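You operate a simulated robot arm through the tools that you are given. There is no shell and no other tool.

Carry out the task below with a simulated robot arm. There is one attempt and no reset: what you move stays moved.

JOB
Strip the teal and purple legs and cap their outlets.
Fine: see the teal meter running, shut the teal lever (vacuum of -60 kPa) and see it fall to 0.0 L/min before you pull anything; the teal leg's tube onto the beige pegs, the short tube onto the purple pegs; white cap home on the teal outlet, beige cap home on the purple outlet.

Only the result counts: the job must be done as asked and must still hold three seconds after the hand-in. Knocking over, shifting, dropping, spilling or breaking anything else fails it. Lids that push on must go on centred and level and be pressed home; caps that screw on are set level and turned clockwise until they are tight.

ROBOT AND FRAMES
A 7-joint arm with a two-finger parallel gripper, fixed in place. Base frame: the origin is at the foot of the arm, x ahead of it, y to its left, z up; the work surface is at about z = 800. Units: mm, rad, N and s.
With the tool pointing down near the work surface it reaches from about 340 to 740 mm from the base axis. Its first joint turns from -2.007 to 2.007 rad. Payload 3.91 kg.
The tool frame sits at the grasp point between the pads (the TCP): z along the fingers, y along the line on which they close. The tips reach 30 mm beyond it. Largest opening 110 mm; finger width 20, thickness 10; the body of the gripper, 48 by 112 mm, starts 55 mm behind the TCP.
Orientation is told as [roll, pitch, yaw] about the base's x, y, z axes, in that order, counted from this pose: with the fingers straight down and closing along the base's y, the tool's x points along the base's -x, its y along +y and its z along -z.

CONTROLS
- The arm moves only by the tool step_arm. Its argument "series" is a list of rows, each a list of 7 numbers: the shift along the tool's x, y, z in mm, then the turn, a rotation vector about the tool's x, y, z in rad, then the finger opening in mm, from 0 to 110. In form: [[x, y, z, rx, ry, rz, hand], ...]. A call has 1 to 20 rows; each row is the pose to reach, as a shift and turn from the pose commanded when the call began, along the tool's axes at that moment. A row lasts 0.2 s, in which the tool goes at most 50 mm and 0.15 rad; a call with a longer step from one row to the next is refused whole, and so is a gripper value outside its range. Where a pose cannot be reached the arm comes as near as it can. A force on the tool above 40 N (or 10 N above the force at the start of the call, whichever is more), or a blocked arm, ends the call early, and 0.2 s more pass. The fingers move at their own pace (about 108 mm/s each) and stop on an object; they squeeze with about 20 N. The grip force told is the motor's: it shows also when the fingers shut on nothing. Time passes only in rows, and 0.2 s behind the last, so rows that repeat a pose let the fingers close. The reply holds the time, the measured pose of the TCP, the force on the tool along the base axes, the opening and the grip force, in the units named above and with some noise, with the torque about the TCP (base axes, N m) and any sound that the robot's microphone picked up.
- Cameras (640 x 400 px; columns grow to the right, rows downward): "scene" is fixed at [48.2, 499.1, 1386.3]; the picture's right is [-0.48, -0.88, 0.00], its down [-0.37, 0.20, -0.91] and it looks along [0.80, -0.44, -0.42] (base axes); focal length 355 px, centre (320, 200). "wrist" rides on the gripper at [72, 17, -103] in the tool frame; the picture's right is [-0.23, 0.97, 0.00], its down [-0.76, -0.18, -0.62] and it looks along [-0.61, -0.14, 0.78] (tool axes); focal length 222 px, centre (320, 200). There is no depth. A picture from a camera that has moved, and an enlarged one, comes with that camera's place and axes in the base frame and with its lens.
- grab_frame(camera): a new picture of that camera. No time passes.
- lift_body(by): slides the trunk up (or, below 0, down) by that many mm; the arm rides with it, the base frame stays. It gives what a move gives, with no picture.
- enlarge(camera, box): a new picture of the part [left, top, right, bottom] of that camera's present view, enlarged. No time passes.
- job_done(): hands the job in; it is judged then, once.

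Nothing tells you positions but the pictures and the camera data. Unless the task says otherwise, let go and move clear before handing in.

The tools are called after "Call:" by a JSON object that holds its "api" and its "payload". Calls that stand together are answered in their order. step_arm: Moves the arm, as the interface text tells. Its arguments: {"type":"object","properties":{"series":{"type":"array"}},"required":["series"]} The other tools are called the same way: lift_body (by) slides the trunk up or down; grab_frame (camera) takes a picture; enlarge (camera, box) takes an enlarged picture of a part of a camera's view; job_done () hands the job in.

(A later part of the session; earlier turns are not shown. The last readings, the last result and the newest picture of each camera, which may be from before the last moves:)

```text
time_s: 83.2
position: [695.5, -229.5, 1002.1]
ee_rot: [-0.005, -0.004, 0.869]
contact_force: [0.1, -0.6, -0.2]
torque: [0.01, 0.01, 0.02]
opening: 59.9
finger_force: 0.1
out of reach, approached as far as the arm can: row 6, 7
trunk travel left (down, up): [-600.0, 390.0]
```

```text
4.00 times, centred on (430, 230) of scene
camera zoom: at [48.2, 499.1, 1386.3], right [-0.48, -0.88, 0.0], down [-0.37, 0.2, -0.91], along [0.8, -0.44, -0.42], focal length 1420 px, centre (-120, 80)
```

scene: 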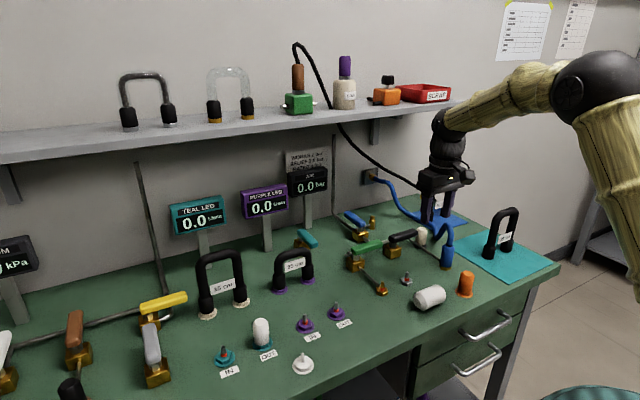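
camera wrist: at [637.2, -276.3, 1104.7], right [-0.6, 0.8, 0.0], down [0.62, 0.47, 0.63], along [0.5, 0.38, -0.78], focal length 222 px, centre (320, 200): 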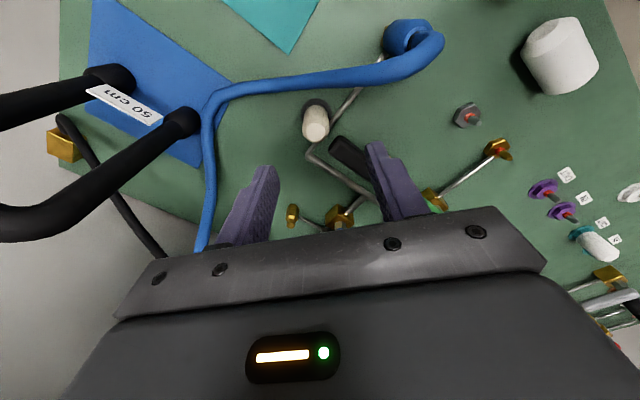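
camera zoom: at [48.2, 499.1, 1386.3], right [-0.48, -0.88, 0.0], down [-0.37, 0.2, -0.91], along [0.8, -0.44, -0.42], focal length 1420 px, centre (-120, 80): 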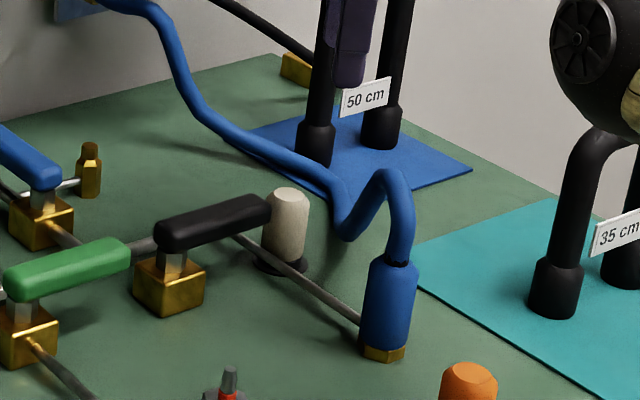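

Fully vertical reach is about 750 mm here, and better views put the beige cap nearer (713, −222) with the black handle's tip close on its +y side. Closing along x is the clear direction, so I'll turn the tool further (to +90°), pull in slightly and re-measure.

Call:
{"api": "step_arm", "payload": {"series": [[0, 8, 0, 0, 0, -0.14, 60], [0, 16, 0, 0, 0, -0.28, 60], [0, 24.8, 0, 0, 0, -0.42, 60], [0, 24.8, 0, 0, 0, -0.56, 60], [0, 24.8, 0, 0, 0, -0.702, 60], [0, 24.8, 0, 0, 0, -0.702, 60]]}}

Call:
{"api": "grab_frame", "payload": {"camera": "wrist"}}

Call:
{"api": "enlarge", "payload": {"camera": "wrist", "box": [240, 40, 432, 160]}}

Call:
{"api": "enlarge", "payload": {"camera": "scene", "box": [390, 200, 470, 260]}}

```text
time_s: 84.6
position: [698.9, -218.8, 1006.9]
ee_rot: [-0.004, -0.004, 1.572]
contact_force: [-0.3, -0.1, -0.9]
torque: [-0.02, 0.03, 0.04]
opening: 59.8
finger_force: 0.0
out of reach, approached as far as the arm can: row 1, 2, 3, 4, 5, 6
trunk travel left (down, up): [-600.0, 390.0]
```

```text
taken
camera wrist: at [679.6, -294.0, 1109.4], right [-0.97, 0.22, 0.0], down [0.17, 0.76, 0.63], along [0.14, 0.61, -0.78], focal length 222 px, centre (320, 200)
```

wrist: 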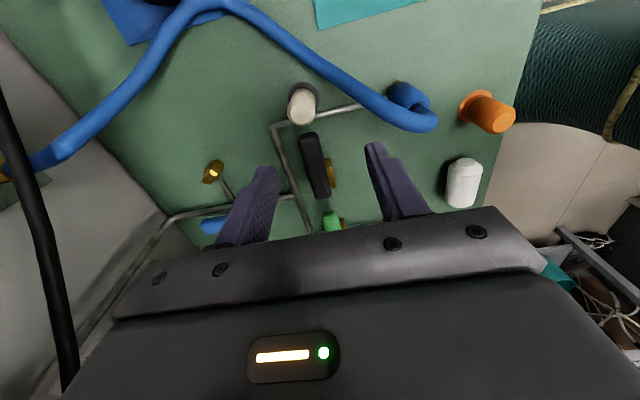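

```text
3.33 times, centred on (336, 100) of wrist
camera zoom: at [679.6, -294.0, 1109.4], right [-0.97, 0.22, 0.0], down [0.17, 0.76, 0.63], along [0.14, 0.61, -0.78], focal length 740 px, centre (267, 533)
```

zoom: 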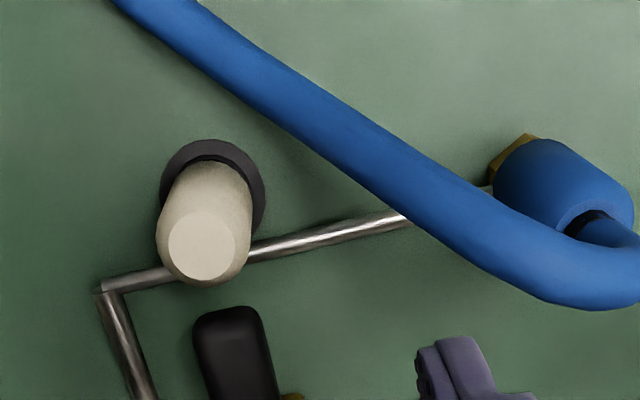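

```text
6.67 times, centred on (430, 230) of scene
camera zoom: at [48.2, 499.1, 1386.3], right [-0.48, -0.88, 0.0], down [-0.37, 0.2, -0.91], along [0.8, -0.44, -0.42], focal length 2368 px, centre (-413, 0)
```

zoom: 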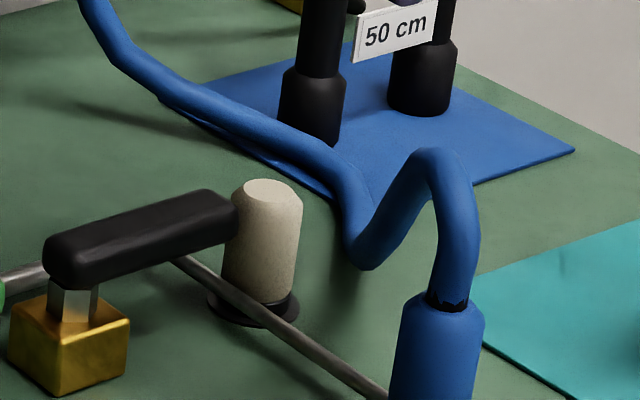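

This view shows the cap, its black parking peg, the pipe, the black handle tip and the hose well. I'll come down to just above the cap with open fingers and compare finger and cap positions directly.

Call:
{"api": "step_arm", "payload": {"series": [[0, 0, 30, 0, 0, 0, 60], [2, -4, 60, 0, 0, 0, 60], [3, -8, 80, 0, 0, 0, 60], [4, -13, 96, 0, 0, 0, 60], [4, -13, 96, 0, 0, 0, 60]]}}

Call:
{"api": "grab_frame", "payload": {"camera": "wrist"}}

Call:
{"api": "enlarge", "payload": {"camera": "wrist", "box": [220, 60, 432, 220]}}

Call:
{"api": "enlarge", "payload": {"camera": "scene", "box": [380, 180, 476, 260]}}

```text
time_s: 85.8
position: [712.1, -236.2, 907.2]
ee_rot: [0.009, -0.01, 1.533]
contact_force: [0.6, -0.6, -0.1]
torque: [-0.01, 0.01, 0.04]
opening: 59.8
finger_force: 0.0
out of reach, approached as far as the arm can: row 1, 2, 3, 4, 5
trunk travel left (down, up): [-600.0, 390.0]
```

```text
taken
camera wrist: at [693.7, -310.7, 1009.5], right [-0.96, 0.26, 0.01], down [0.21, 0.75, 0.63], along [0.16, 0.61, -0.78], focal length 222 px, centre (320, 200)
```

wrist: 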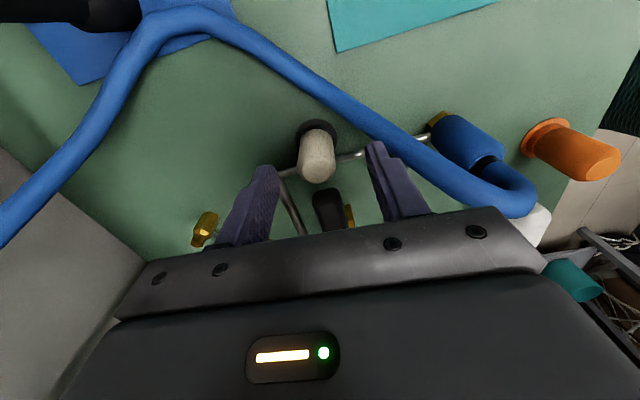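

```text
2.50 times, centred on (326, 140) of wrist
camera zoom: at [693.7, -310.7, 1009.5], right [-0.96, 0.26, 0.01], down [0.21, 0.75, 0.63], along [0.16, 0.61, -0.78], focal length 555 px, centre (305, 350)
```

zoom: 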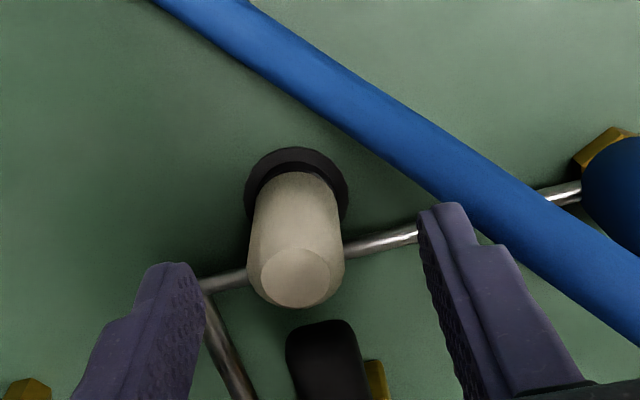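

```text
5.00 times, centred on (428, 220) of scene
camera zoom: at [48.2, 499.1, 1386.3], right [-0.48, -0.88, 0.0], down [-0.37, 0.2, -0.91], along [0.8, -0.44, -0.42], focal length 1776 px, centre (-220, 100)
```

zoom: 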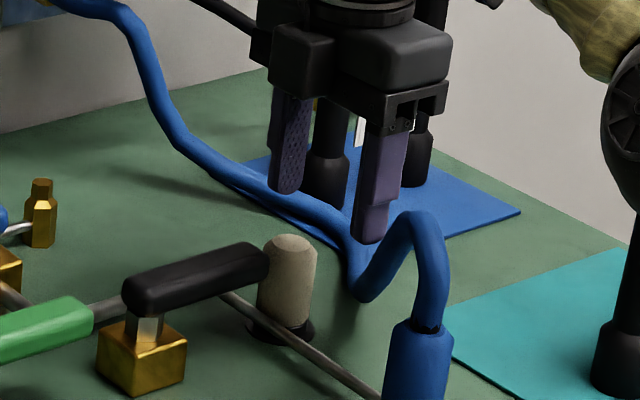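

The wrist hits a joint limit in this orientation, and triangulating both cameras puts the cap at about (722, −219.5). I'll retract upward, turn the tool to −90° instead (which worked earlier), and raise the trunk 40 mm for best reach.

Call:
{"api": "step_arm", "payload": {"series": [[-3, 8, -25, 0, 0, 0, 60], [-6, 17, -50, 0, 0, 0, 60], [-10, 28, -78, 0, 0, 0, 60], [-15, 45, -105, 0, 0, 0, 60], [-15, 60, -115, 0, 0, 0, 60]]}}

Call:
{"api": "step_arm", "payload": {"series": [[0, 0, 0, 0, 0, 0.145, 60], [0, 0, 0, 0, 0, 0.29, 60], [0, 0, 0, 0, 0, 0.435, 60], [0, 0, 0, 0, 0, 0.58, 60], [0, 0, 0, 0, 0, 0.725, 60], [0, 0, 0, 0, 0, 0.87, 60], [0, 0, 0, 0, 0, 1.015, 60], [0, 0, 0, 0, 0, 1.16, 60], [0, 0, 0, 0, 0, 1.305, 60], [0, 0, 0, 0, 0, 1.45, 60], [0, 0, 0, 0, 0, 1.571, 60]]}}

Call:
{"api": "step_arm", "payload": {"series": [[0, 0, 0, 0, 0, 0.145, 60], [0, 0, 0, 0, 0, 0.29, 60], [0, 0, 0, 0, 0, 0.435, 60], [0, 0, 0, 0, 0, 0.58, 60], [0, 0, 0, 0, 0, 0.725, 60], [0, 0, 0, 0, 0, 0.87, 60], [0, 0, 0, 0, 0, 1.015, 60], [0, 0, 0, 0, 0, 1.16, 60], [0, 0, 0, 0, 0, 1.305, 60], [0, 0, 0, 0, 0, 1.45, 60], [0, 0, 0, 0, 0, 1.571, 60]]}}

Call:
{"api": "lift_body", "payload": {"by": 40}}

Call:
{"api": "grab_frame", "payload": {"camera": "wrist"}}

```text
time_s: 87.0
position: [650.0, -208.6, 1027.0]
ee_rot: [-0.007, -0.005, 1.572]
contact_force: [-0.5, -0.1, -1.1]
torque: [0.03, 0.0, 0.01]
opening: 59.9
finger_force: 0.1
trunk travel left (down, up): [-600.0, 390.0]
```

```text
time_s: 89.4
position: [649.6, -209.0, 1026.0]
ee_rot: [0.003, -0.007, -0.002]
contact_force: [0.1, -0.1, -1.0]
torque: [-0.01, 0.01, 0.0]
opening: 60.2
finger_force: 0.1
trunk travel left (down, up): [-600.0, 390.0]
```

```text
time_s: 91.8
position: [648.8, -208.4, 1025.7]
ee_rot: [0.007, 0.003, -1.573]
contact_force: [-0.1, -0.3, 0.1]
torque: [-0.02, 0.0, -0.01]
opening: 59.9
finger_force: 0.1
trunk travel left (down, up): [-600.0, 390.0]
```

```text
time_s: 92.6
position: [649.6, -208.6, 1066.8]
ee_rot: [0.008, 0.002, -1.571]
contact_force: [1.0, -0.5, 0.8]
torque: [0.01, 0.01, 0.04]
opening: 60.1
finger_force: 0.1
trunk travel left (down, up): [-640.0, 350.0]
```

```text
taken
camera wrist: at [666.1, -138.1, 1169.1], right [0.97, -0.23, 0.01], down [-0.18, -0.76, 0.62], along [-0.14, -0.6, -0.78], focal length 222 px, centre (320, 200)
```

wrist: 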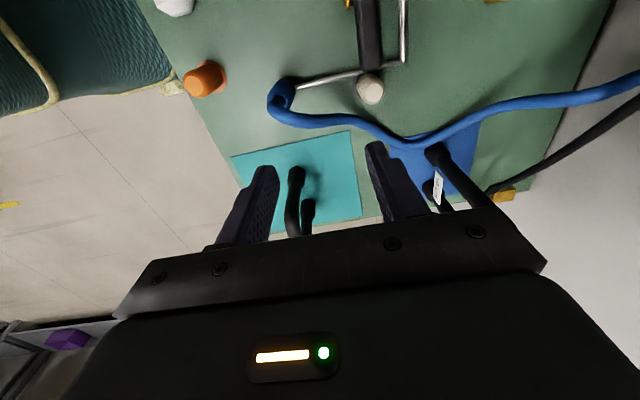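

The tool is turned and everything else is undisturbed. With a slight forward tilt for reach, I'll move above the beige cap.

Call:
{"api": "step_arm", "payload": {"series": [[-3, 10, 25, -0.02, -0.003, 0, 60], [-6, 22, 50, -0.04, -0.006, 0, 60], [-9, 38, 80, -0.05, -0.008, 0, 60], [-12, 54, 110, -0.05, -0.008, 0, 60], [-13.4, 66, 137, -0.05, -0.008, 0, 60], [-13.4, 70, 142, -0.05, -0.008, 0, 60]]}}

Call:
{"api": "grab_frame", "payload": {"camera": "wrist"}}

Call:
{"api": "enlarge", "payload": {"camera": "wrist", "box": [240, 60, 432, 200]}}

Call:
{"api": "enlarge", "payload": {"camera": "scene", "box": [380, 180, 476, 260]}}

```text
time_s: 94.0
position: [720.1, -223.4, 924.0]
ee_rot: [0.056, -0.005, -1.571]
contact_force: [-0.3, 0.0, 1.0]
torque: [0.02, 0.03, 0.01]
opening: 60.0
finger_force: 0.2
trunk travel left (down, up): [-640.0, 350.0]
```

```text
taken
camera wrist: at [731.2, -150.9, 1027.4], right [0.97, -0.23, 0.06], down [-0.21, -0.76, 0.62], along [-0.1, -0.61, -0.79], focal length 222 px, centre (320, 200)
```

wrist: 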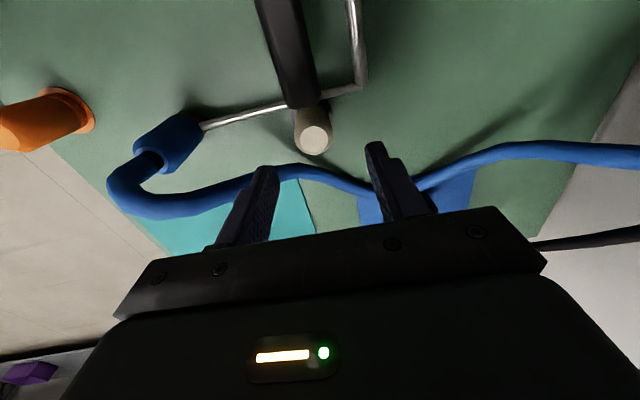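

```text
2.86 times, centred on (336, 130) of wrist
camera zoom: at [731.2, -150.9, 1027.4], right [0.97, -0.23, 0.06], down [-0.21, -0.76, 0.62], along [-0.1, -0.61, -0.79], focal length 635 px, centre (274, 400)
```

zoom: 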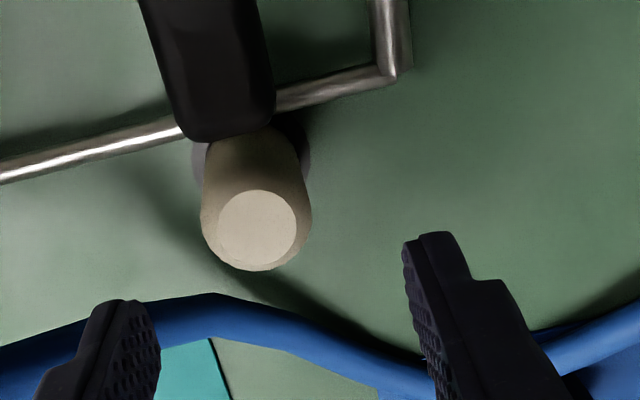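

```text
5.00 times, centred on (428, 220) of scene
camera zoom: at [48.2, 499.1, 1386.3], right [-0.48, -0.88, 0.0], down [-0.37, 0.2, -0.91], along [0.8, -0.44, -0.42], focal length 1776 px, centre (-220, 100)
```

zoom: 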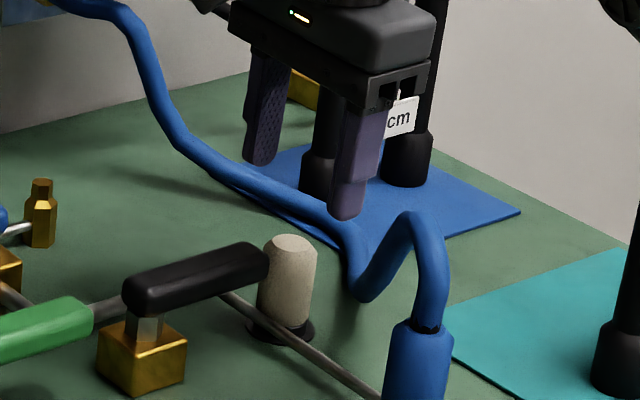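

Two opposing wrist views now agree: the cap axis is at about (720, −221) and its top at z≈857, nearly centred under the gripper. I'll descend straight down with the fingers clear of the handle and hose.

Call:
{"api": "step_arm", "payload": {"series": [[2, -0.8, 14, 0, 0, 0, 54], [3.4, -1.7, 30, 0, 0, 0, 54], [3.4, -2.5, 45, 0, 0, 0, 54], [3.4, -3.5, 61.9, 0, 0, 0, 54]]}}

Call:
{"api": "grab_frame", "payload": {"camera": "wrist"}}

Call:
{"api": "enlarge", "payload": {"camera": "scene", "box": [380, 180, 476, 260]}}

```text
time_s: 95.0
position: [722.0, -216.6, 862.4]
ee_rot: [0.057, -0.008, -1.571]
contact_force: [0.0, 0.5, 0.4]
torque: [-0.01, 0.04, 0.01]
opening: 53.9
finger_force: 0.1
trunk travel left (down, up): [-640.0, 350.0]
```

```text
taken
camera wrist: at [731.7, -147.5, 965.2], right [0.97, -0.23, 0.06], down [-0.21, -0.76, 0.62], along [-0.1, -0.61, -0.79], focal length 222 px, centre (320, 200)
```

wrist: 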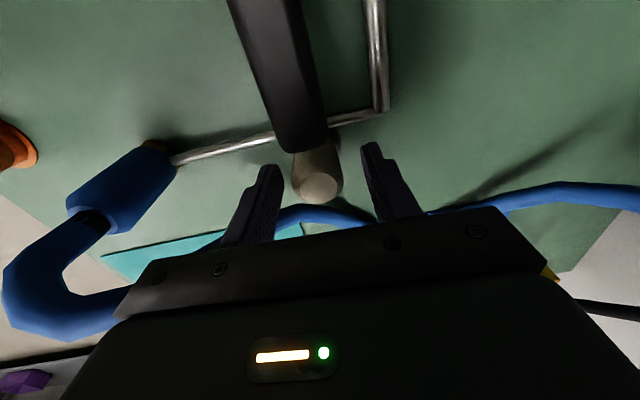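

```text
5.00 times, centred on (428, 220) of scene
camera zoom: at [48.2, 499.1, 1386.3], right [-0.48, -0.88, 0.0], down [-0.37, 0.2, -0.91], along [0.8, -0.44, -0.42], focal length 1776 px, centre (-220, 100)
```

zoom: 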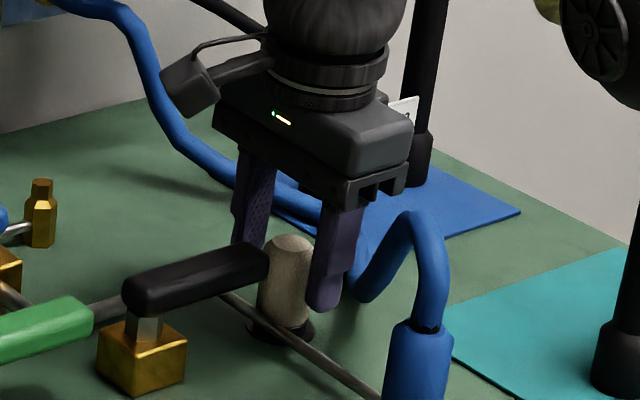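

The cap is centred between the fingers with the handle clear. I'll zoom in to verify before closing.

Call:
{"api": "enlarge", "payload": {"camera": "wrist", "box": [220, 90, 440, 250]}}

Call:
{"api": "enlarge", "payload": {"camera": "scene", "box": [400, 205, 460, 255]}}

```text
2.50 times, centred on (330, 170) of wrist
camera zoom: at [731.7, -147.5, 965.2], right [0.97, -0.23, 0.06], down [-0.21, -0.76, 0.62], along [-0.1, -0.61, -0.79], focal length 555 px, centre (295, 275)
```

zoom: 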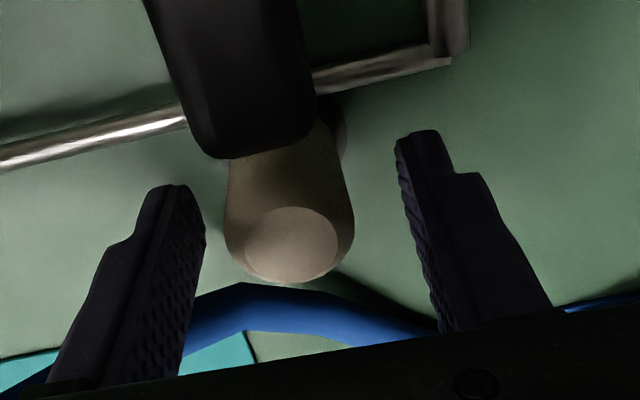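

```text
8.00 times, centred on (430, 230) of scene
camera zoom: at [48.2, 499.1, 1386.3], right [-0.48, -0.88, 0.0], down [-0.37, 0.2, -0.91], along [0.8, -0.44, -0.42], focal length 2841 px, centre (-560, -40)
```

zoom: 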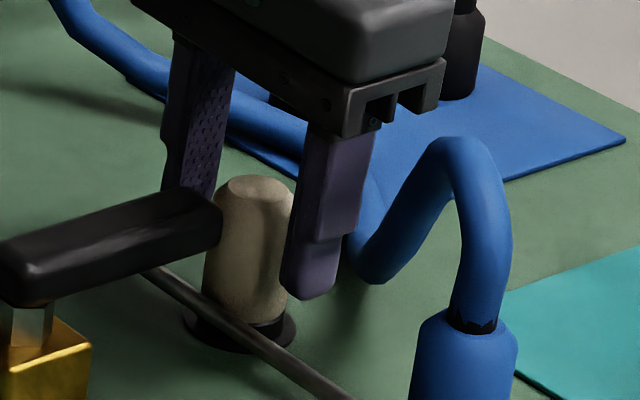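

The gaps are nearly even (about 1.5 mm shift needed). Nudging and closing.

Call:
{"api": "step_arm", "payload": {"series": [[0, -1.5, 0, 0, 0, 0, 50], [0, -1.5, 0, 0, 0, 0, 40], [0, -1.5, 0, 0, 0, 0, 30], [0, -1.5, 0, 0, 0, 0, 15], [0, -1.5, 0, 0, 0, 0, 15]]}}

Call:
{"api": "enlarge", "payload": {"camera": "wrist", "box": [220, 90, 440, 250]}}

```text
time_s: 96.2
position: [719.3, -219.0, 863.0]
ee_rot: [0.059, -0.005, -1.571]
contact_force: [-2.0, 0.8, 1.8]
torque: [0.02, 0.13, 0.02]
opening: 31.8
finger_force: 19.8
trunk travel left (down, up): [-640.0, 350.0]
```

```text
2.50 times, centred on (330, 170) of wrist
camera zoom: at [729.8, -147.3, 966.1], right [0.97, -0.23, 0.06], down [-0.21, -0.76, 0.62], along [-0.1, -0.61, -0.79], focal length 555 px, centre (295, 275)
```

zoom: 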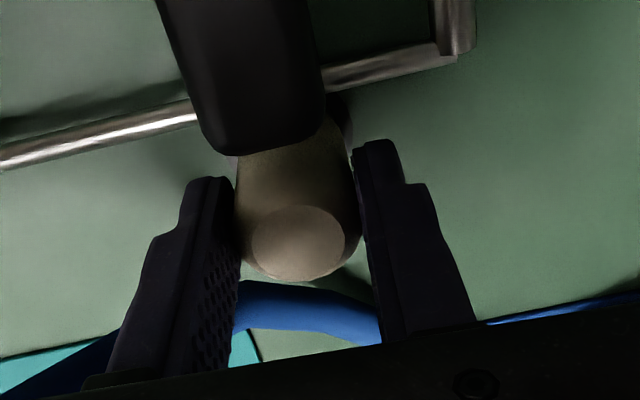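

The beige cap is gripped (31.8 mm). Lifting straight up past the handle.

Call:
{"api": "step_arm", "payload": {"series": [[0, 0.3, -5, 0, 0, 0, 15], [0, 0.6, -10, 0, 0, 0, 15], [0, 1.2, -20, 0, 0, 0, 15], [0, 1.8, -32, 0, 0, 0, 15], [0, 2.7, -47, 0, 0, 0, 15], [0, 3.6, -62, 0, 0, 0, 15]]}}

Call:
{"api": "grab_frame", "payload": {"camera": "wrist"}}

Call:
{"api": "enlarge", "payload": {"camera": "scene", "box": [380, 160, 476, 260]}}

```text
time_s: 97.6
position: [719.8, -218.9, 924.6]
ee_rot: [0.056, -0.004, -1.573]
contact_force: [-0.2, -0.3, -0.9]
torque: [-0.02, -0.01, 0.02]
opening: 31.3
finger_force: 19.9
trunk travel left (down, up): [-640.0, 350.0]
```

```text
taken
camera wrist: at [730.3, -147.2, 1028.2], right [0.97, -0.23, 0.06], down [-0.21, -0.76, 0.62], along [-0.1, -0.61, -0.79], focal length 222 px, centre (320, 200)
```

wrist: 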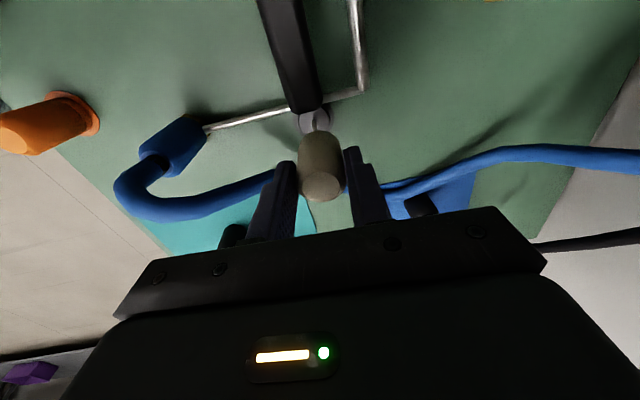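

```text
4.00 times, centred on (428, 210) of scene
camera zoom: at [48.2, 499.1, 1386.3], right [-0.48, -0.88, 0.0], down [-0.37, 0.2, -0.91], along [0.8, -0.44, -0.42], focal length 1420 px, centre (-112, 160)
```

zoom: 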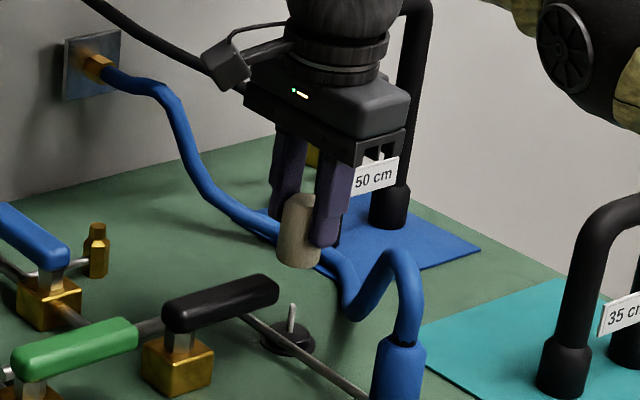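

The beige cap is free and its black peg stays behind, undisturbed. I'll rise and retract, then carry the cap toward the purple outlet while straightening the tool to vertical.

Call:
{"api": "step_arm", "payload": {"series": [[0, -3.9, -20, 0, 0, 0, 15], [5, -12.5, -45, 0, 0, 0, 15], [20, -26.3, -66.5, 0, 0, 0, 15], [60, -38.2, -67.2, 0, 0, 0, 15], [100, -50.1, -67.8, 0, 0, 0, 15], [140, -62, -68.5, 0, 0, 0, 15], [180, -73.9, -69.2, 0.02, 0, 0, 15], [220, -85.8, -69.9, 0.04, 0, 0, 15], [260, -97.7, -70.5, 0.056, 0, 0, 15], [300, -109.6, -71.2, 0.056, 0, 0, 15], [340, -121.5, -71.8, 0.056, 0, 0, 15], [381, -133.4, -72.5, 0.056, 0, 0, 15]]}}

Call:
{"api": "grab_frame", "payload": {"camera": "wrist"}}

Call:
{"api": "grab_frame", "payload": {"camera": "scene"}}

```text
time_s: 100.2
position: [582.1, 164.1, 987.6]
ee_rot: [0.002, -0.005, -1.571]
contact_force: [0.3, 0.2, -0.7]
torque: [-0.01, 0.02, -0.01]
opening: 31.4
finger_force: 20.2
trunk travel left (down, up): [-640.0, 350.0]
```

```text
taken
camera wrist: at [598.1, 236.0, 1089.8], right [0.97, -0.23, 0.0], down [-0.18, -0.76, 0.63], along [-0.14, -0.61, -0.78], focal length 222 px, centre (320, 200)
```

wrist: 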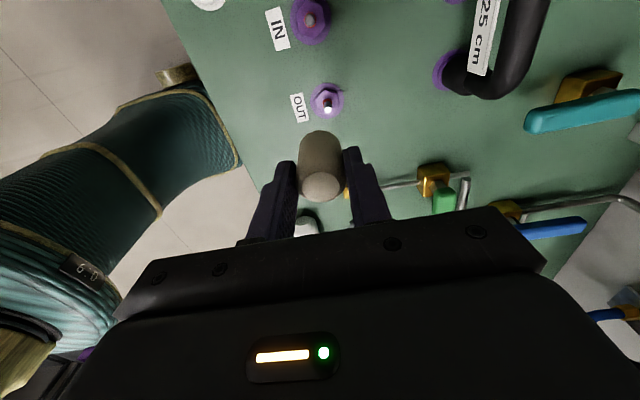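

```text
taken
```

scene: 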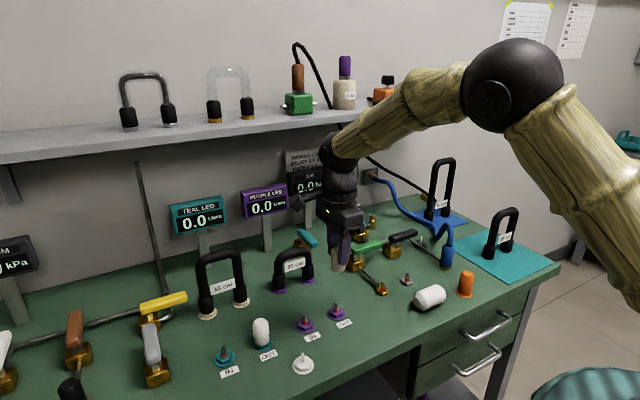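

The cap is above the purple outlet. I'll lower it to just above the stub and check both its uprightness and alignment.

Call:
{"api": "step_arm", "payload": {"series": [[-1, 1, 30, 0, 0, 0, 15], [-1.8, 1.5, 60, 0, 0, 0, 15], [-1.8, 1.5, 82, 0, 0, 0, 15], [-1.8, 1.5, 82, 0, 0, 0, 15]]}}

Call:
{"api": "enlarge", "payload": {"camera": "wrist", "box": [220, 60, 440, 220]}}

Call:
{"api": "enlarge", "payload": {"camera": "scene", "box": [290, 250, 390, 340]}}

```text
time_s: 101.2
position: [582.6, 160.9, 905.7]
ee_rot: [0.002, -0.006, -1.572]
contact_force: [-0.3, 0.2, 0.2]
torque: [0.03, 0.03, -0.01]
opening: 31.6
finger_force: 19.9
trunk travel left (down, up): [-640.0, 350.0]
```

```text
2.50 times, centred on (330, 140) of wrist
camera zoom: at [599.6, 232.5, 1007.4], right [0.97, -0.23, 0.0], down [-0.18, -0.76, 0.63], along [-0.14, -0.61, -0.78], focal length 555 px, centre (295, 350)
```

zoom: 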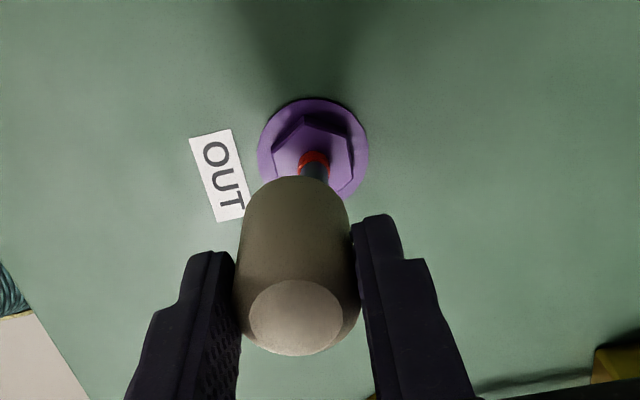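

```text
4.44 times, centred on (340, 295) of scene
camera zoom: at [48.2, 499.1, 1386.3], right [-0.48, -0.88, 0.0], down [-0.37, 0.2, -0.91], along [0.8, -0.44, -0.42], focal length 1578 px, centre (231, -222)
```

zoom: 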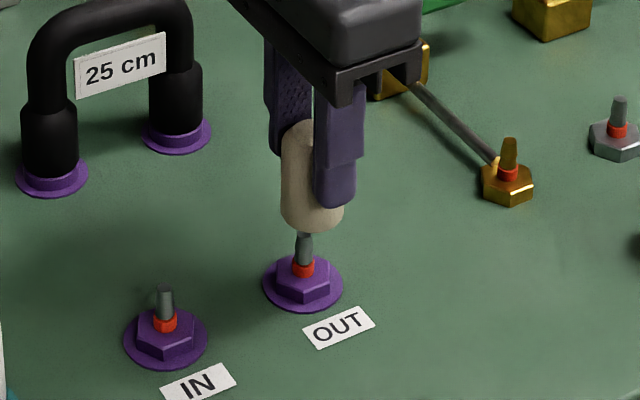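

The cap is upright but seems a few millimetres off the stub. I'll zoom in more tightly to measure the offset.

Call:
{"api": "enlarge", "payload": {"camera": "wrist", "box": [270, 80, 390, 180]}}

Call:
{"api": "enlarge", "payload": {"camera": "scene", "box": [310, 265, 370, 330]}}

```text
4.00 times, centred on (330, 130) of wrist
camera zoom: at [599.6, 232.5, 1007.4], right [0.97, -0.23, 0.0], down [-0.18, -0.76, 0.63], along [-0.14, -0.61, -0.78], focal length 888 px, centre (280, 480)
```

zoom: 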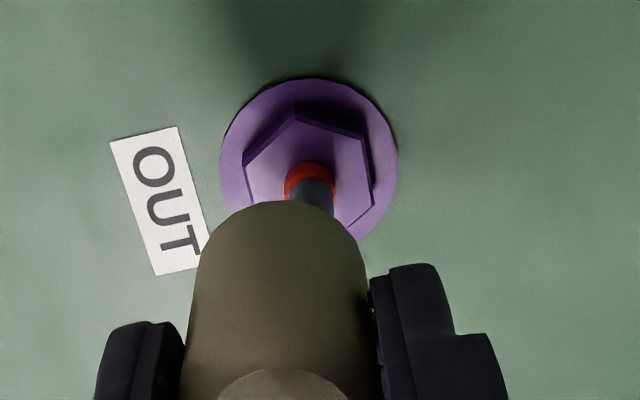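

```text
6.15 times, centred on (340, 298) of scene
camera zoom: at [48.2, 499.1, 1386.3], right [-0.48, -0.88, 0.0], down [-0.37, 0.2, -0.91], along [0.8, -0.44, -0.42], focal length 2185 px, centre (197, -400)
```

zoom: 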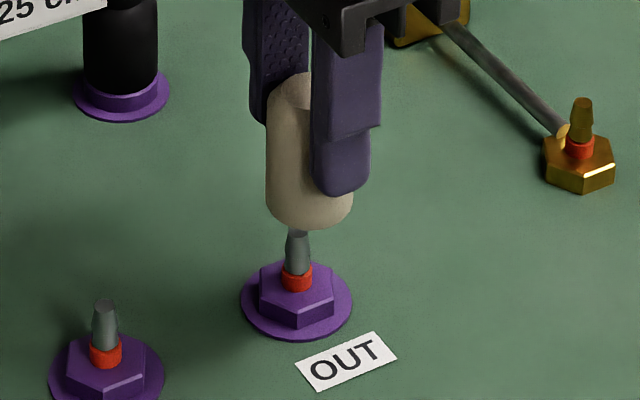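

Both cameras consistently show the cap needs to move about +6.4 mm in x and +1.1 mm in y to be over the stub. I'll apply that and re-check at the same height.

Call:
{"api": "step_arm", "payload": {"series": [[0.6, 3, 0, 0, 0, 0, 15], [1.1, 6.4, 0, 0, 0, 0, 15], [1.1, 6.4, 0, 0, 0, 0, 15]]}}

Call:
{"api": "enlarge", "payload": {"camera": "wrist", "box": [270, 80, 390, 180]}}

Call:
{"api": "enlarge", "payload": {"camera": "scene", "box": [310, 265, 370, 330]}}

```text
time_s: 102.0
position: [588.1, 161.4, 904.6]
ee_rot: [-0.002, -0.004, -1.571]
contact_force: [-0.4, -0.5, -1.1]
torque: [-0.02, -0.03, -0.02]
opening: 31.2
finger_force: 20.6
trunk travel left (down, up): [-640.0, 350.0]
```

```text
4.00 times, centred on (330, 130) of wrist
camera zoom: at [606.2, 233.4, 1007.7], right [0.97, -0.23, 0.0], down [-0.18, -0.76, 0.63], along [-0.14, -0.61, -0.78], focal length 888 px, centre (280, 480)
```

zoom: 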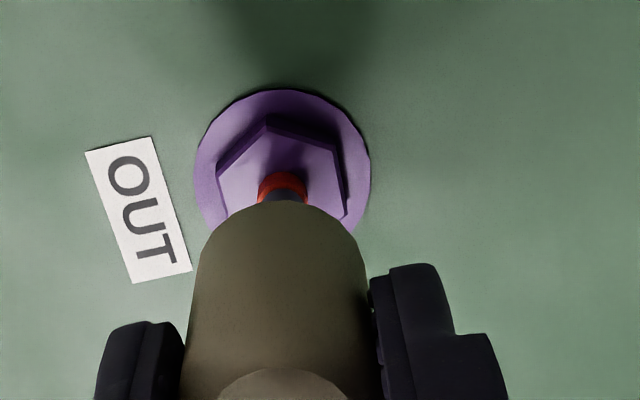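

```text
6.15 times, centred on (340, 298) of scene
camera zoom: at [48.2, 499.1, 1386.3], right [-0.48, -0.88, 0.0], down [-0.37, 0.2, -0.91], along [0.8, -0.44, -0.42], focal length 2185 px, centre (197, -400)
```

zoom: 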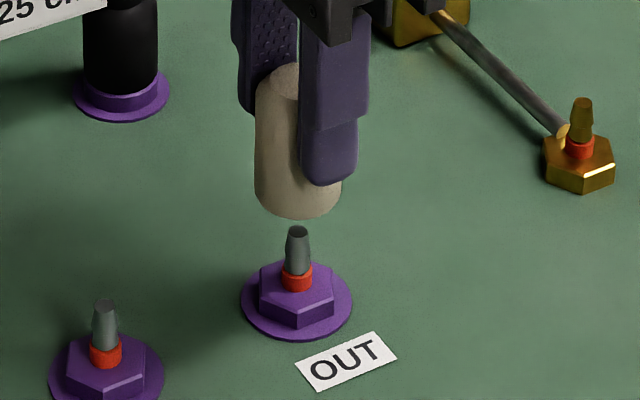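

Now the stub is centred under the cap in both views. I'll lower to just above the stub tip for a last check.

Call:
{"api": "step_arm", "payload": {"series": [[0.8, 0.4, 5, 0, 0, 0, 15], [0.8, 0.4, 10, 0, 0, 0, 15], [0.8, 0.4, 14, 0, 0, 0, 15], [0.8, 0.4, 14, 0, 0, 0, 15]]}}

Call:
{"api": "enlarge", "payload": {"camera": "wrist", "box": [270, 80, 390, 180]}}

Call:
{"api": "enlarge", "payload": {"camera": "scene", "box": [310, 265, 370, 330]}}

```text
time_s: 103.0
position: [590.6, 162.4, 891.6]
ee_rot: [0.001, -0.006, -1.57]
contact_force: [0.0, -1.0, -0.6]
torque: [0.02, -0.02, -0.05]
opening: 31.5
finger_force: 20.5
trunk travel left (down, up): [-640.0, 350.0]
```

```text
4.00 times, centred on (330, 130) of wrist
camera zoom: at [607.4, 234.1, 993.4], right [0.97, -0.23, 0.0], down [-0.18, -0.76, 0.63], along [-0.14, -0.61, -0.78], focal length 888 px, centre (280, 480)
```

zoom: 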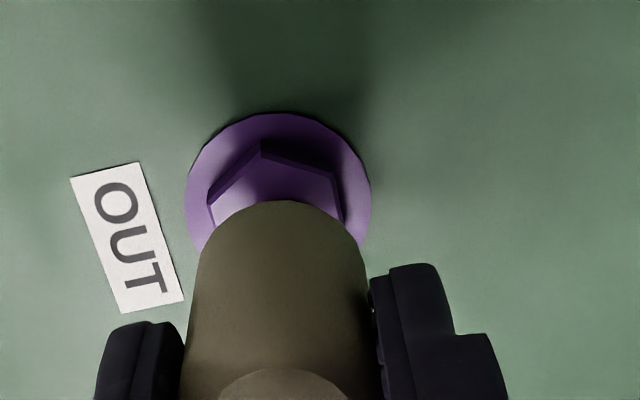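

```text
6.15 times, centred on (340, 298) of scene
camera zoom: at [48.2, 499.1, 1386.3], right [-0.48, -0.88, 0.0], down [-0.37, 0.2, -0.91], along [0.8, -0.44, -0.42], focal length 2185 px, centre (197, -400)
```

zoom: 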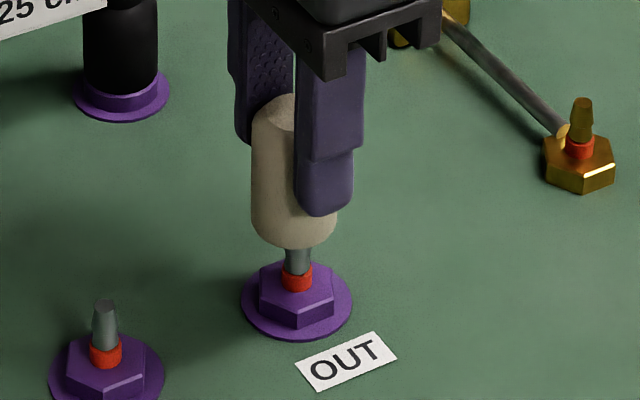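

The scene view shows it about 1.5 mm off now, so I'll apply a small correction and lower onto the stub watching the forces.

Call:
{"api": "step_arm", "payload": {"series": [[-1.5, -0.8, 0, 0, 0, 0, 15], [-1.5, -0.8, 3, 0, 0, 0, 15], [-1.5, -0.8, 6, 0, 0, 0, 15], [-1.5, -0.8, 9, 0, 0, 0, 15]]}}

Call:
{"api": "enlarge", "payload": {"camera": "wrist", "box": [270, 80, 390, 180]}}

Call:
{"api": "enlarge", "payload": {"camera": "scene", "box": [310, 265, 370, 330]}}

```text
time_s: 104.0
position: [590.2, 161.4, 883.5]
ee_rot: [0.001, -0.005, -1.573]
contact_force: [0.2, 0.9, -0.3]
torque: [0.02, -0.02, 0.01]
opening: 31.3
finger_force: 19.9
trunk travel left (down, up): [-640.0, 350.0]
```

```text
4.00 times, centred on (330, 130) of wrist
camera zoom: at [606.6, 232.7, 984.8], right [0.97, -0.23, 0.0], down [-0.18, -0.76, 0.63], along [-0.14, -0.61, -0.78], focal length 888 px, centre (280, 480)
```

zoom: 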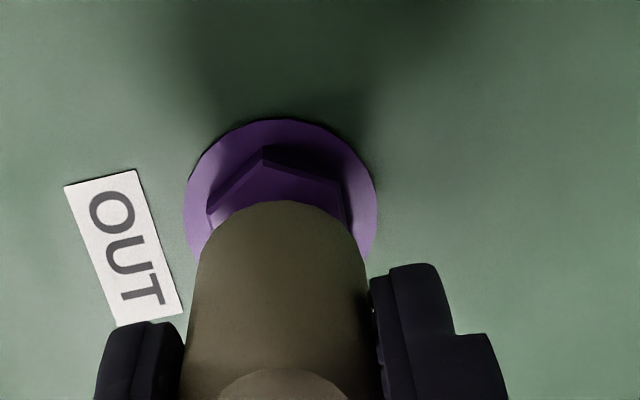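

```text
6.15 times, centred on (340, 298) of scene
camera zoom: at [48.2, 499.1, 1386.3], right [-0.48, -0.88, 0.0], down [-0.37, 0.2, -0.91], along [0.8, -0.44, -0.42], focal length 2185 px, centre (197, -400)
```

zoom: 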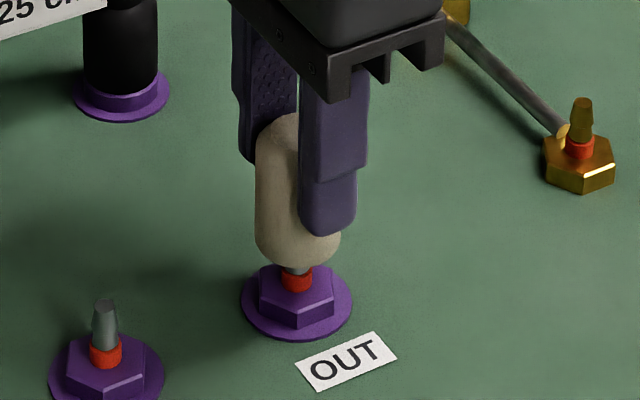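

The cap is aligned in both views with no contact force, and the stub tip is already inside. Pressing down now.

Call:
{"api": "step_arm", "payload": {"series": [[0, 0, 4, 0, 0, 0, 15], [0, 0, 8, 0, 0, 0, 15], [0, 0, 12, 0, 0, 0, 15], [0, 0, 16, 0, 0, 0, 15], [0, 0, 19, 0, 0, 0, 15], [0, 0, 22, 0, 0, 0, 15]]}}

Call:
{"api": "enlarge", "payload": {"camera": "scene", "box": [310, 265, 370, 330]}}

Call:
{"api": "enlarge", "payload": {"camera": "wrist", "box": [270, 80, 390, 180]}}

```text
time_s: 105.4
position: [589.1, 161.8, 862.7]
ee_rot: [0.003, -0.004, -1.572]
contact_force: [-2.0, -0.3, 15.9]
torque: [-0.06, 0.19, 0.0]
opening: 31.5
finger_force: 19.6
trunk travel left (down, up): [-640.0, 350.0]
```

```text
6.15 times, centred on (340, 298) of scene
camera zoom: at [48.2, 499.1, 1386.3], right [-0.48, -0.88, 0.0], down [-0.37, 0.2, -0.91], along [0.8, -0.44, -0.42], focal length 2185 px, centre (197, -400)
```

zoom: 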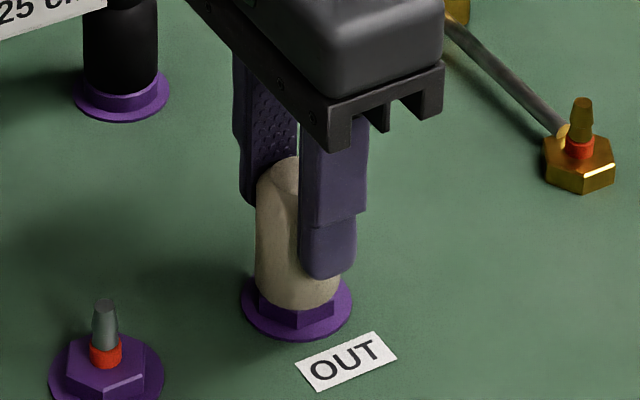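

```text
4.00 times, centred on (330, 130) of wrist
camera zoom: at [605.8, 232.4, 965.2], right [0.97, -0.23, 0.0], down [-0.18, -0.76, 0.63], along [-0.14, -0.61, -0.78], focal length 888 px, centre (280, 480)
```

zoom: 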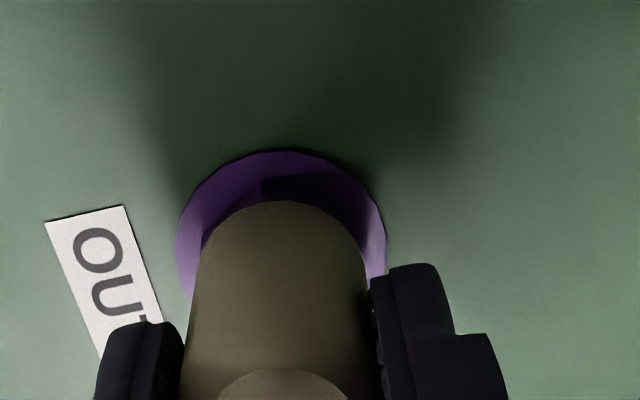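

The cap is down to the hex with 16 N contact. I'll press a bit more in the grip, then release, lift, and press its top with closed fingers.

Call:
{"api": "step_arm", "payload": {"series": [[0, 0, 1.5, 0, 0, 0, 15], [0, 0, 3, 0, 0, 0, 15], [0, 0, 4.5, 0, 0, 0, 15]]}}

Call:
{"api": "step_arm", "payload": {"series": [[0, 0, -3, 0, 0, 0, 31], [0, 0, -3, 0, 0, 0, 50], [0, 0, -3, 0, 0, 0, 64], [0, 0, -40, 0, 0, 0, 64], [0, 0, -70, 0, 0, 0, 64], [0, 0, -70, 0, 0, 0, 30], [0, 0, -70, 0, 0, 0, 0], [0, 0, -70, 0, 0, 0, 0]]}}

Call:
{"api": "enlarge", "payload": {"camera": "scene", "box": [310, 265, 370, 330]}}

Call:
{"api": "grab_frame", "payload": {"camera": "wrist"}}

```text
time_s: 106.2
position: [588.9, 161.2, 857.4]
ee_rot: [0.002, -0.002, -1.57]
contact_force: [1.7, 1.2, 30.1]
torque: [0.03, 0.04, 0.05]
opening: 31.8
finger_force: 20.4
trunk travel left (down, up): [-640.0, 350.0]
```

```text
time_s: 108.0
position: [588.7, 161.5, 926.2]
ee_rot: [0.0, -0.005, -1.571]
contact_force: [0.0, -0.6, -0.7]
torque: [-0.04, -0.02, -0.01]
opening: 0.2
finger_force: 19.9
trunk travel left (down, up): [-640.0, 350.0]
```

```text
6.15 times, centred on (340, 298) of scene
camera zoom: at [48.2, 499.1, 1386.3], right [-0.48, -0.88, 0.0], down [-0.37, 0.2, -0.91], along [0.8, -0.44, -0.42], focal length 2185 px, centre (197, -400)
```

zoom: 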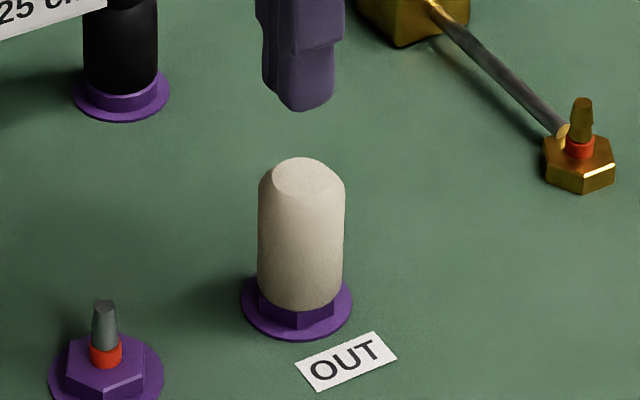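

```text
taken
camera wrist: at [606.0, 233.4, 1028.6], right [0.97, -0.23, 0.0], down [-0.18, -0.76, 0.63], along [-0.14, -0.61, -0.78], focal length 222 px, centre (320, 200)
```

wrist: 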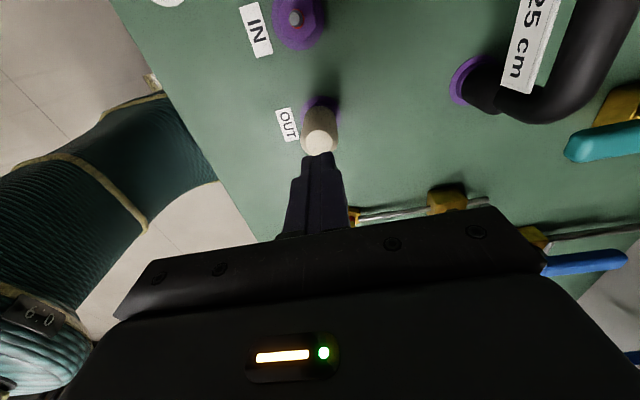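

The cap stands straight on the purple outlet. Now I'll press its top with the closed fingertips.

Call:
{"api": "step_arm", "payload": {"series": [[0.5, 0.5, 15, 0, 0, 0, 0], [0.5, 0.5, 26, 0, 0, 0, 0], [0.5, 0.5, 30, 0, 0, 0, 0], [0.5, 0.5, 33, 0, 0, 0, 0], [0.5, 0.5, 35, 0, 0, 0, 0], [0.5, 0.5, 37, 0, 0, 0, 0], [0.5, 0.5, 39, 0, 0, 0, 0], [0.5, 0.5, 40.5, 0, 0, 0, 0], [0.5, 0.5, 42, 0, 0, 0, 0], [0.5, 0.5, 43.5, 0, 0, 0, 0], [0.5, 0.5, 45, 0, 0, 0, 0]]}}

Call:
{"api": "enlarge", "payload": {"camera": "scene", "box": [310, 265, 370, 330]}}

```text
time_s: 110.1
position: [592.2, 162.7, 891.4]
ee_rot: [0.013, -0.001, -1.573]
contact_force: [-5.0, -1.8, 20.8]
torque: [-0.14, 0.19, 0.02]
opening: 0.0
finger_force: 20.2
trunk travel left (down, up): [-640.0, 350.0]
stopped in row 10: the force on the tool passed its limit at 42 N (the readings are from after the stop); the commanded pose is now the measured one
```

```text
6.15 times, centred on (340, 298) of scene
camera zoom: at [48.2, 499.1, 1386.3], right [-0.48, -0.88, 0.0], down [-0.37, 0.2, -0.91], along [0.8, -0.44, -0.42], focal length 2185 px, centre (197, -400)
```

zoom: 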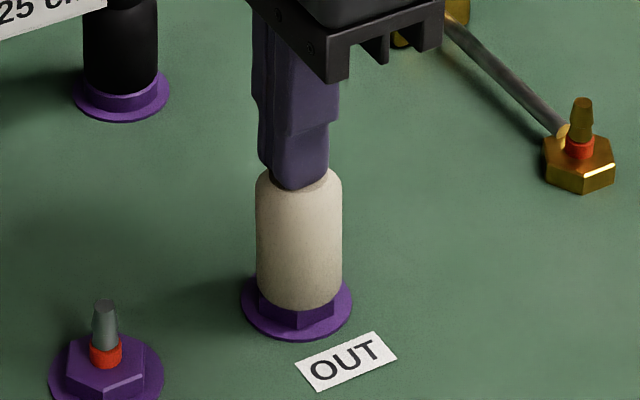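

It held firm at 42 N. I'll lift away and inspect both caps and the whole bench.

Call:
{"api": "step_arm", "payload": {"series": [[0, 0, -6, 0, 0, 0, 0], [0, 0, -45, 0, 0, 0, 0], [0, 0, -90, 0, 0, 0, 30], [0, -40, -110, 0, 0, 0, 60], [-40, -60, -125, 0, 0, 0, 60], [-85, -70, -135, 0, 0, 0, 60], [-130, -80, -145, 0, 0, 0, 60], [-175, -80, -150, 0, 0, 0, 60], [-220, -80, -150, 0, 0, 0, 60]]}}

Call:
{"api": "enlarge", "payload": {"camera": "scene", "box": [310, 265, 370, 330]}}

Call:
{"api": "enlarge", "payload": {"camera": "scene", "box": [220, 290, 320, 380]}}

Call:
{"api": "grab_frame", "payload": {"camera": "scene"}}

```text
time_s: 112.1
position: [512.0, -60.2, 1038.2]
ee_rot: [0.006, -0.004, -1.569]
contact_force: [-0.3, -0.2, -0.6]
torque: [0.04, -0.03, -0.03]
opening: 59.9
finger_force: 0.1
trunk travel left (down, up): [-640.0, 350.0]
```

```text
6.15 times, centred on (340, 298) of scene
camera zoom: at [48.2, 499.1, 1386.3], right [-0.48, -0.88, 0.0], down [-0.37, 0.2, -0.91], along [0.8, -0.44, -0.42], focal length 2185 px, centre (197, -400)
```

zoom: 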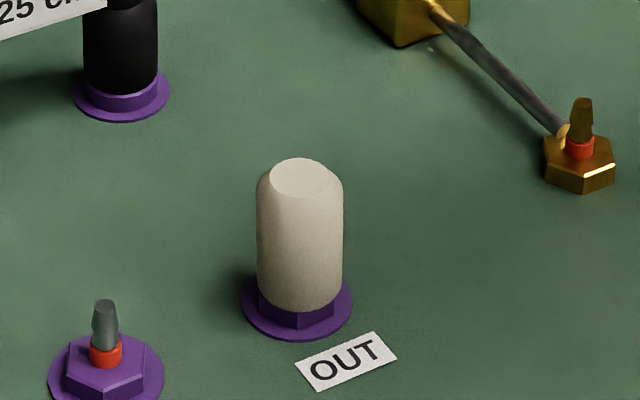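

```text
4.44 times, centred on (270, 335) of scene
camera zoom: at [48.2, 499.1, 1386.3], right [-0.48, -0.88, 0.0], down [-0.37, 0.2, -0.91], along [0.8, -0.44, -0.42], focal length 1578 px, centre (542, -400)
```

zoom: 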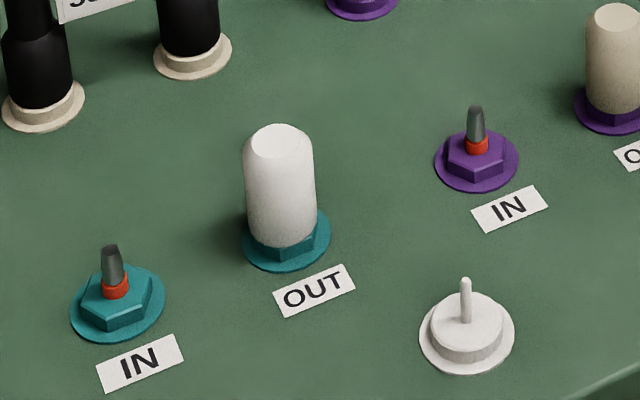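

```text
taken
```

scene: 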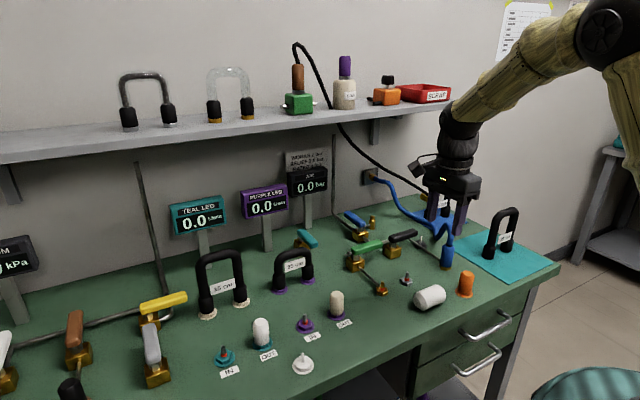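

Both caps look seated, but the beige cap's top shifted slightly during the press. I'll inspect closely for any lean from both cameras.

Call:
{"api": "enlarge", "payload": {"camera": "scene", "box": [322, 284, 354, 324]}}

Call:
{"api": "enlarge", "payload": {"camera": "scene", "box": [245, 310, 277, 350]}}

Call:
{"api": "step_arm", "payload": {"series": [[40, 20, 0, 0, 0, 0, 60], [80, 20, 0, 0, 0, 0, 60], [125, 20, 0, 0, 0, 0, 60], [165, 20, 0, 0, 0, 0, 60]]}}

Call:
{"api": "grab_frame", "payload": {"camera": "wrist"}}

```text
10.00 times, centred on (338, 304) of scene
camera zoom: at [48.2, 499.1, 1386.3], right [-0.48, -0.88, 0.0], down [-0.37, 0.2, -0.91], along [0.8, -0.44, -0.42], focal length 3551 px, centre (140, -840)
```

zoom: 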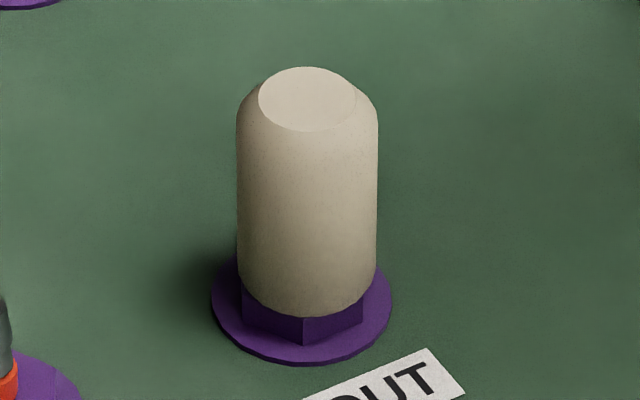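

```text
10.00 times, centred on (261, 330) of scene
camera zoom: at [48.2, 499.1, 1386.3], right [-0.48, -0.88, 0.0], down [-0.37, 0.2, -0.91], along [0.8, -0.44, -0.42], focal length 3551 px, centre (910, -1100)
```

zoom: 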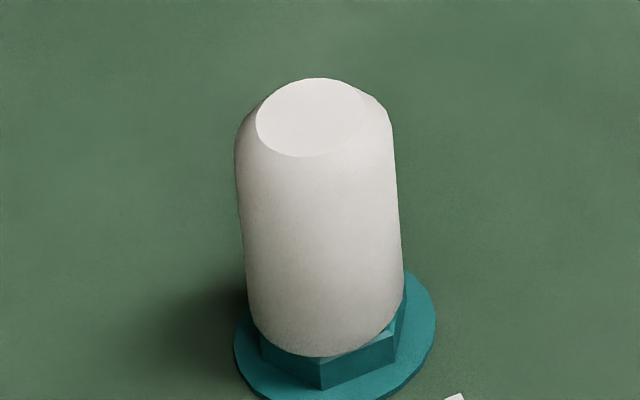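

```text
time_s: 113.1
position: [530.8, 107.7, 1037.1]
ee_rot: [0.007, -0.003, -1.571]
contact_force: [0.3, -0.6, 0.0]
torque: [-0.01, 0.0, 0.01]
opening: 60.1
finger_force: 0.1
trunk travel left (down, up): [-640.0, 350.0]
```

```text
taken
camera wrist: at [547.0, 179.2, 1139.1], right [0.97, -0.23, 0.01], down [-0.18, -0.76, 0.62], along [-0.14, -0.61, -0.78], focal length 222 px, centre (320, 200)
```

wrist: 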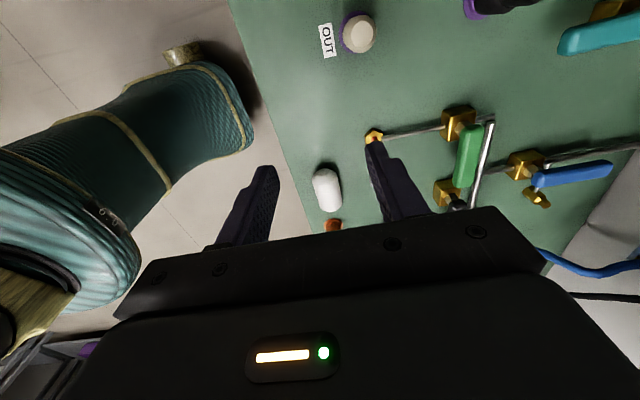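

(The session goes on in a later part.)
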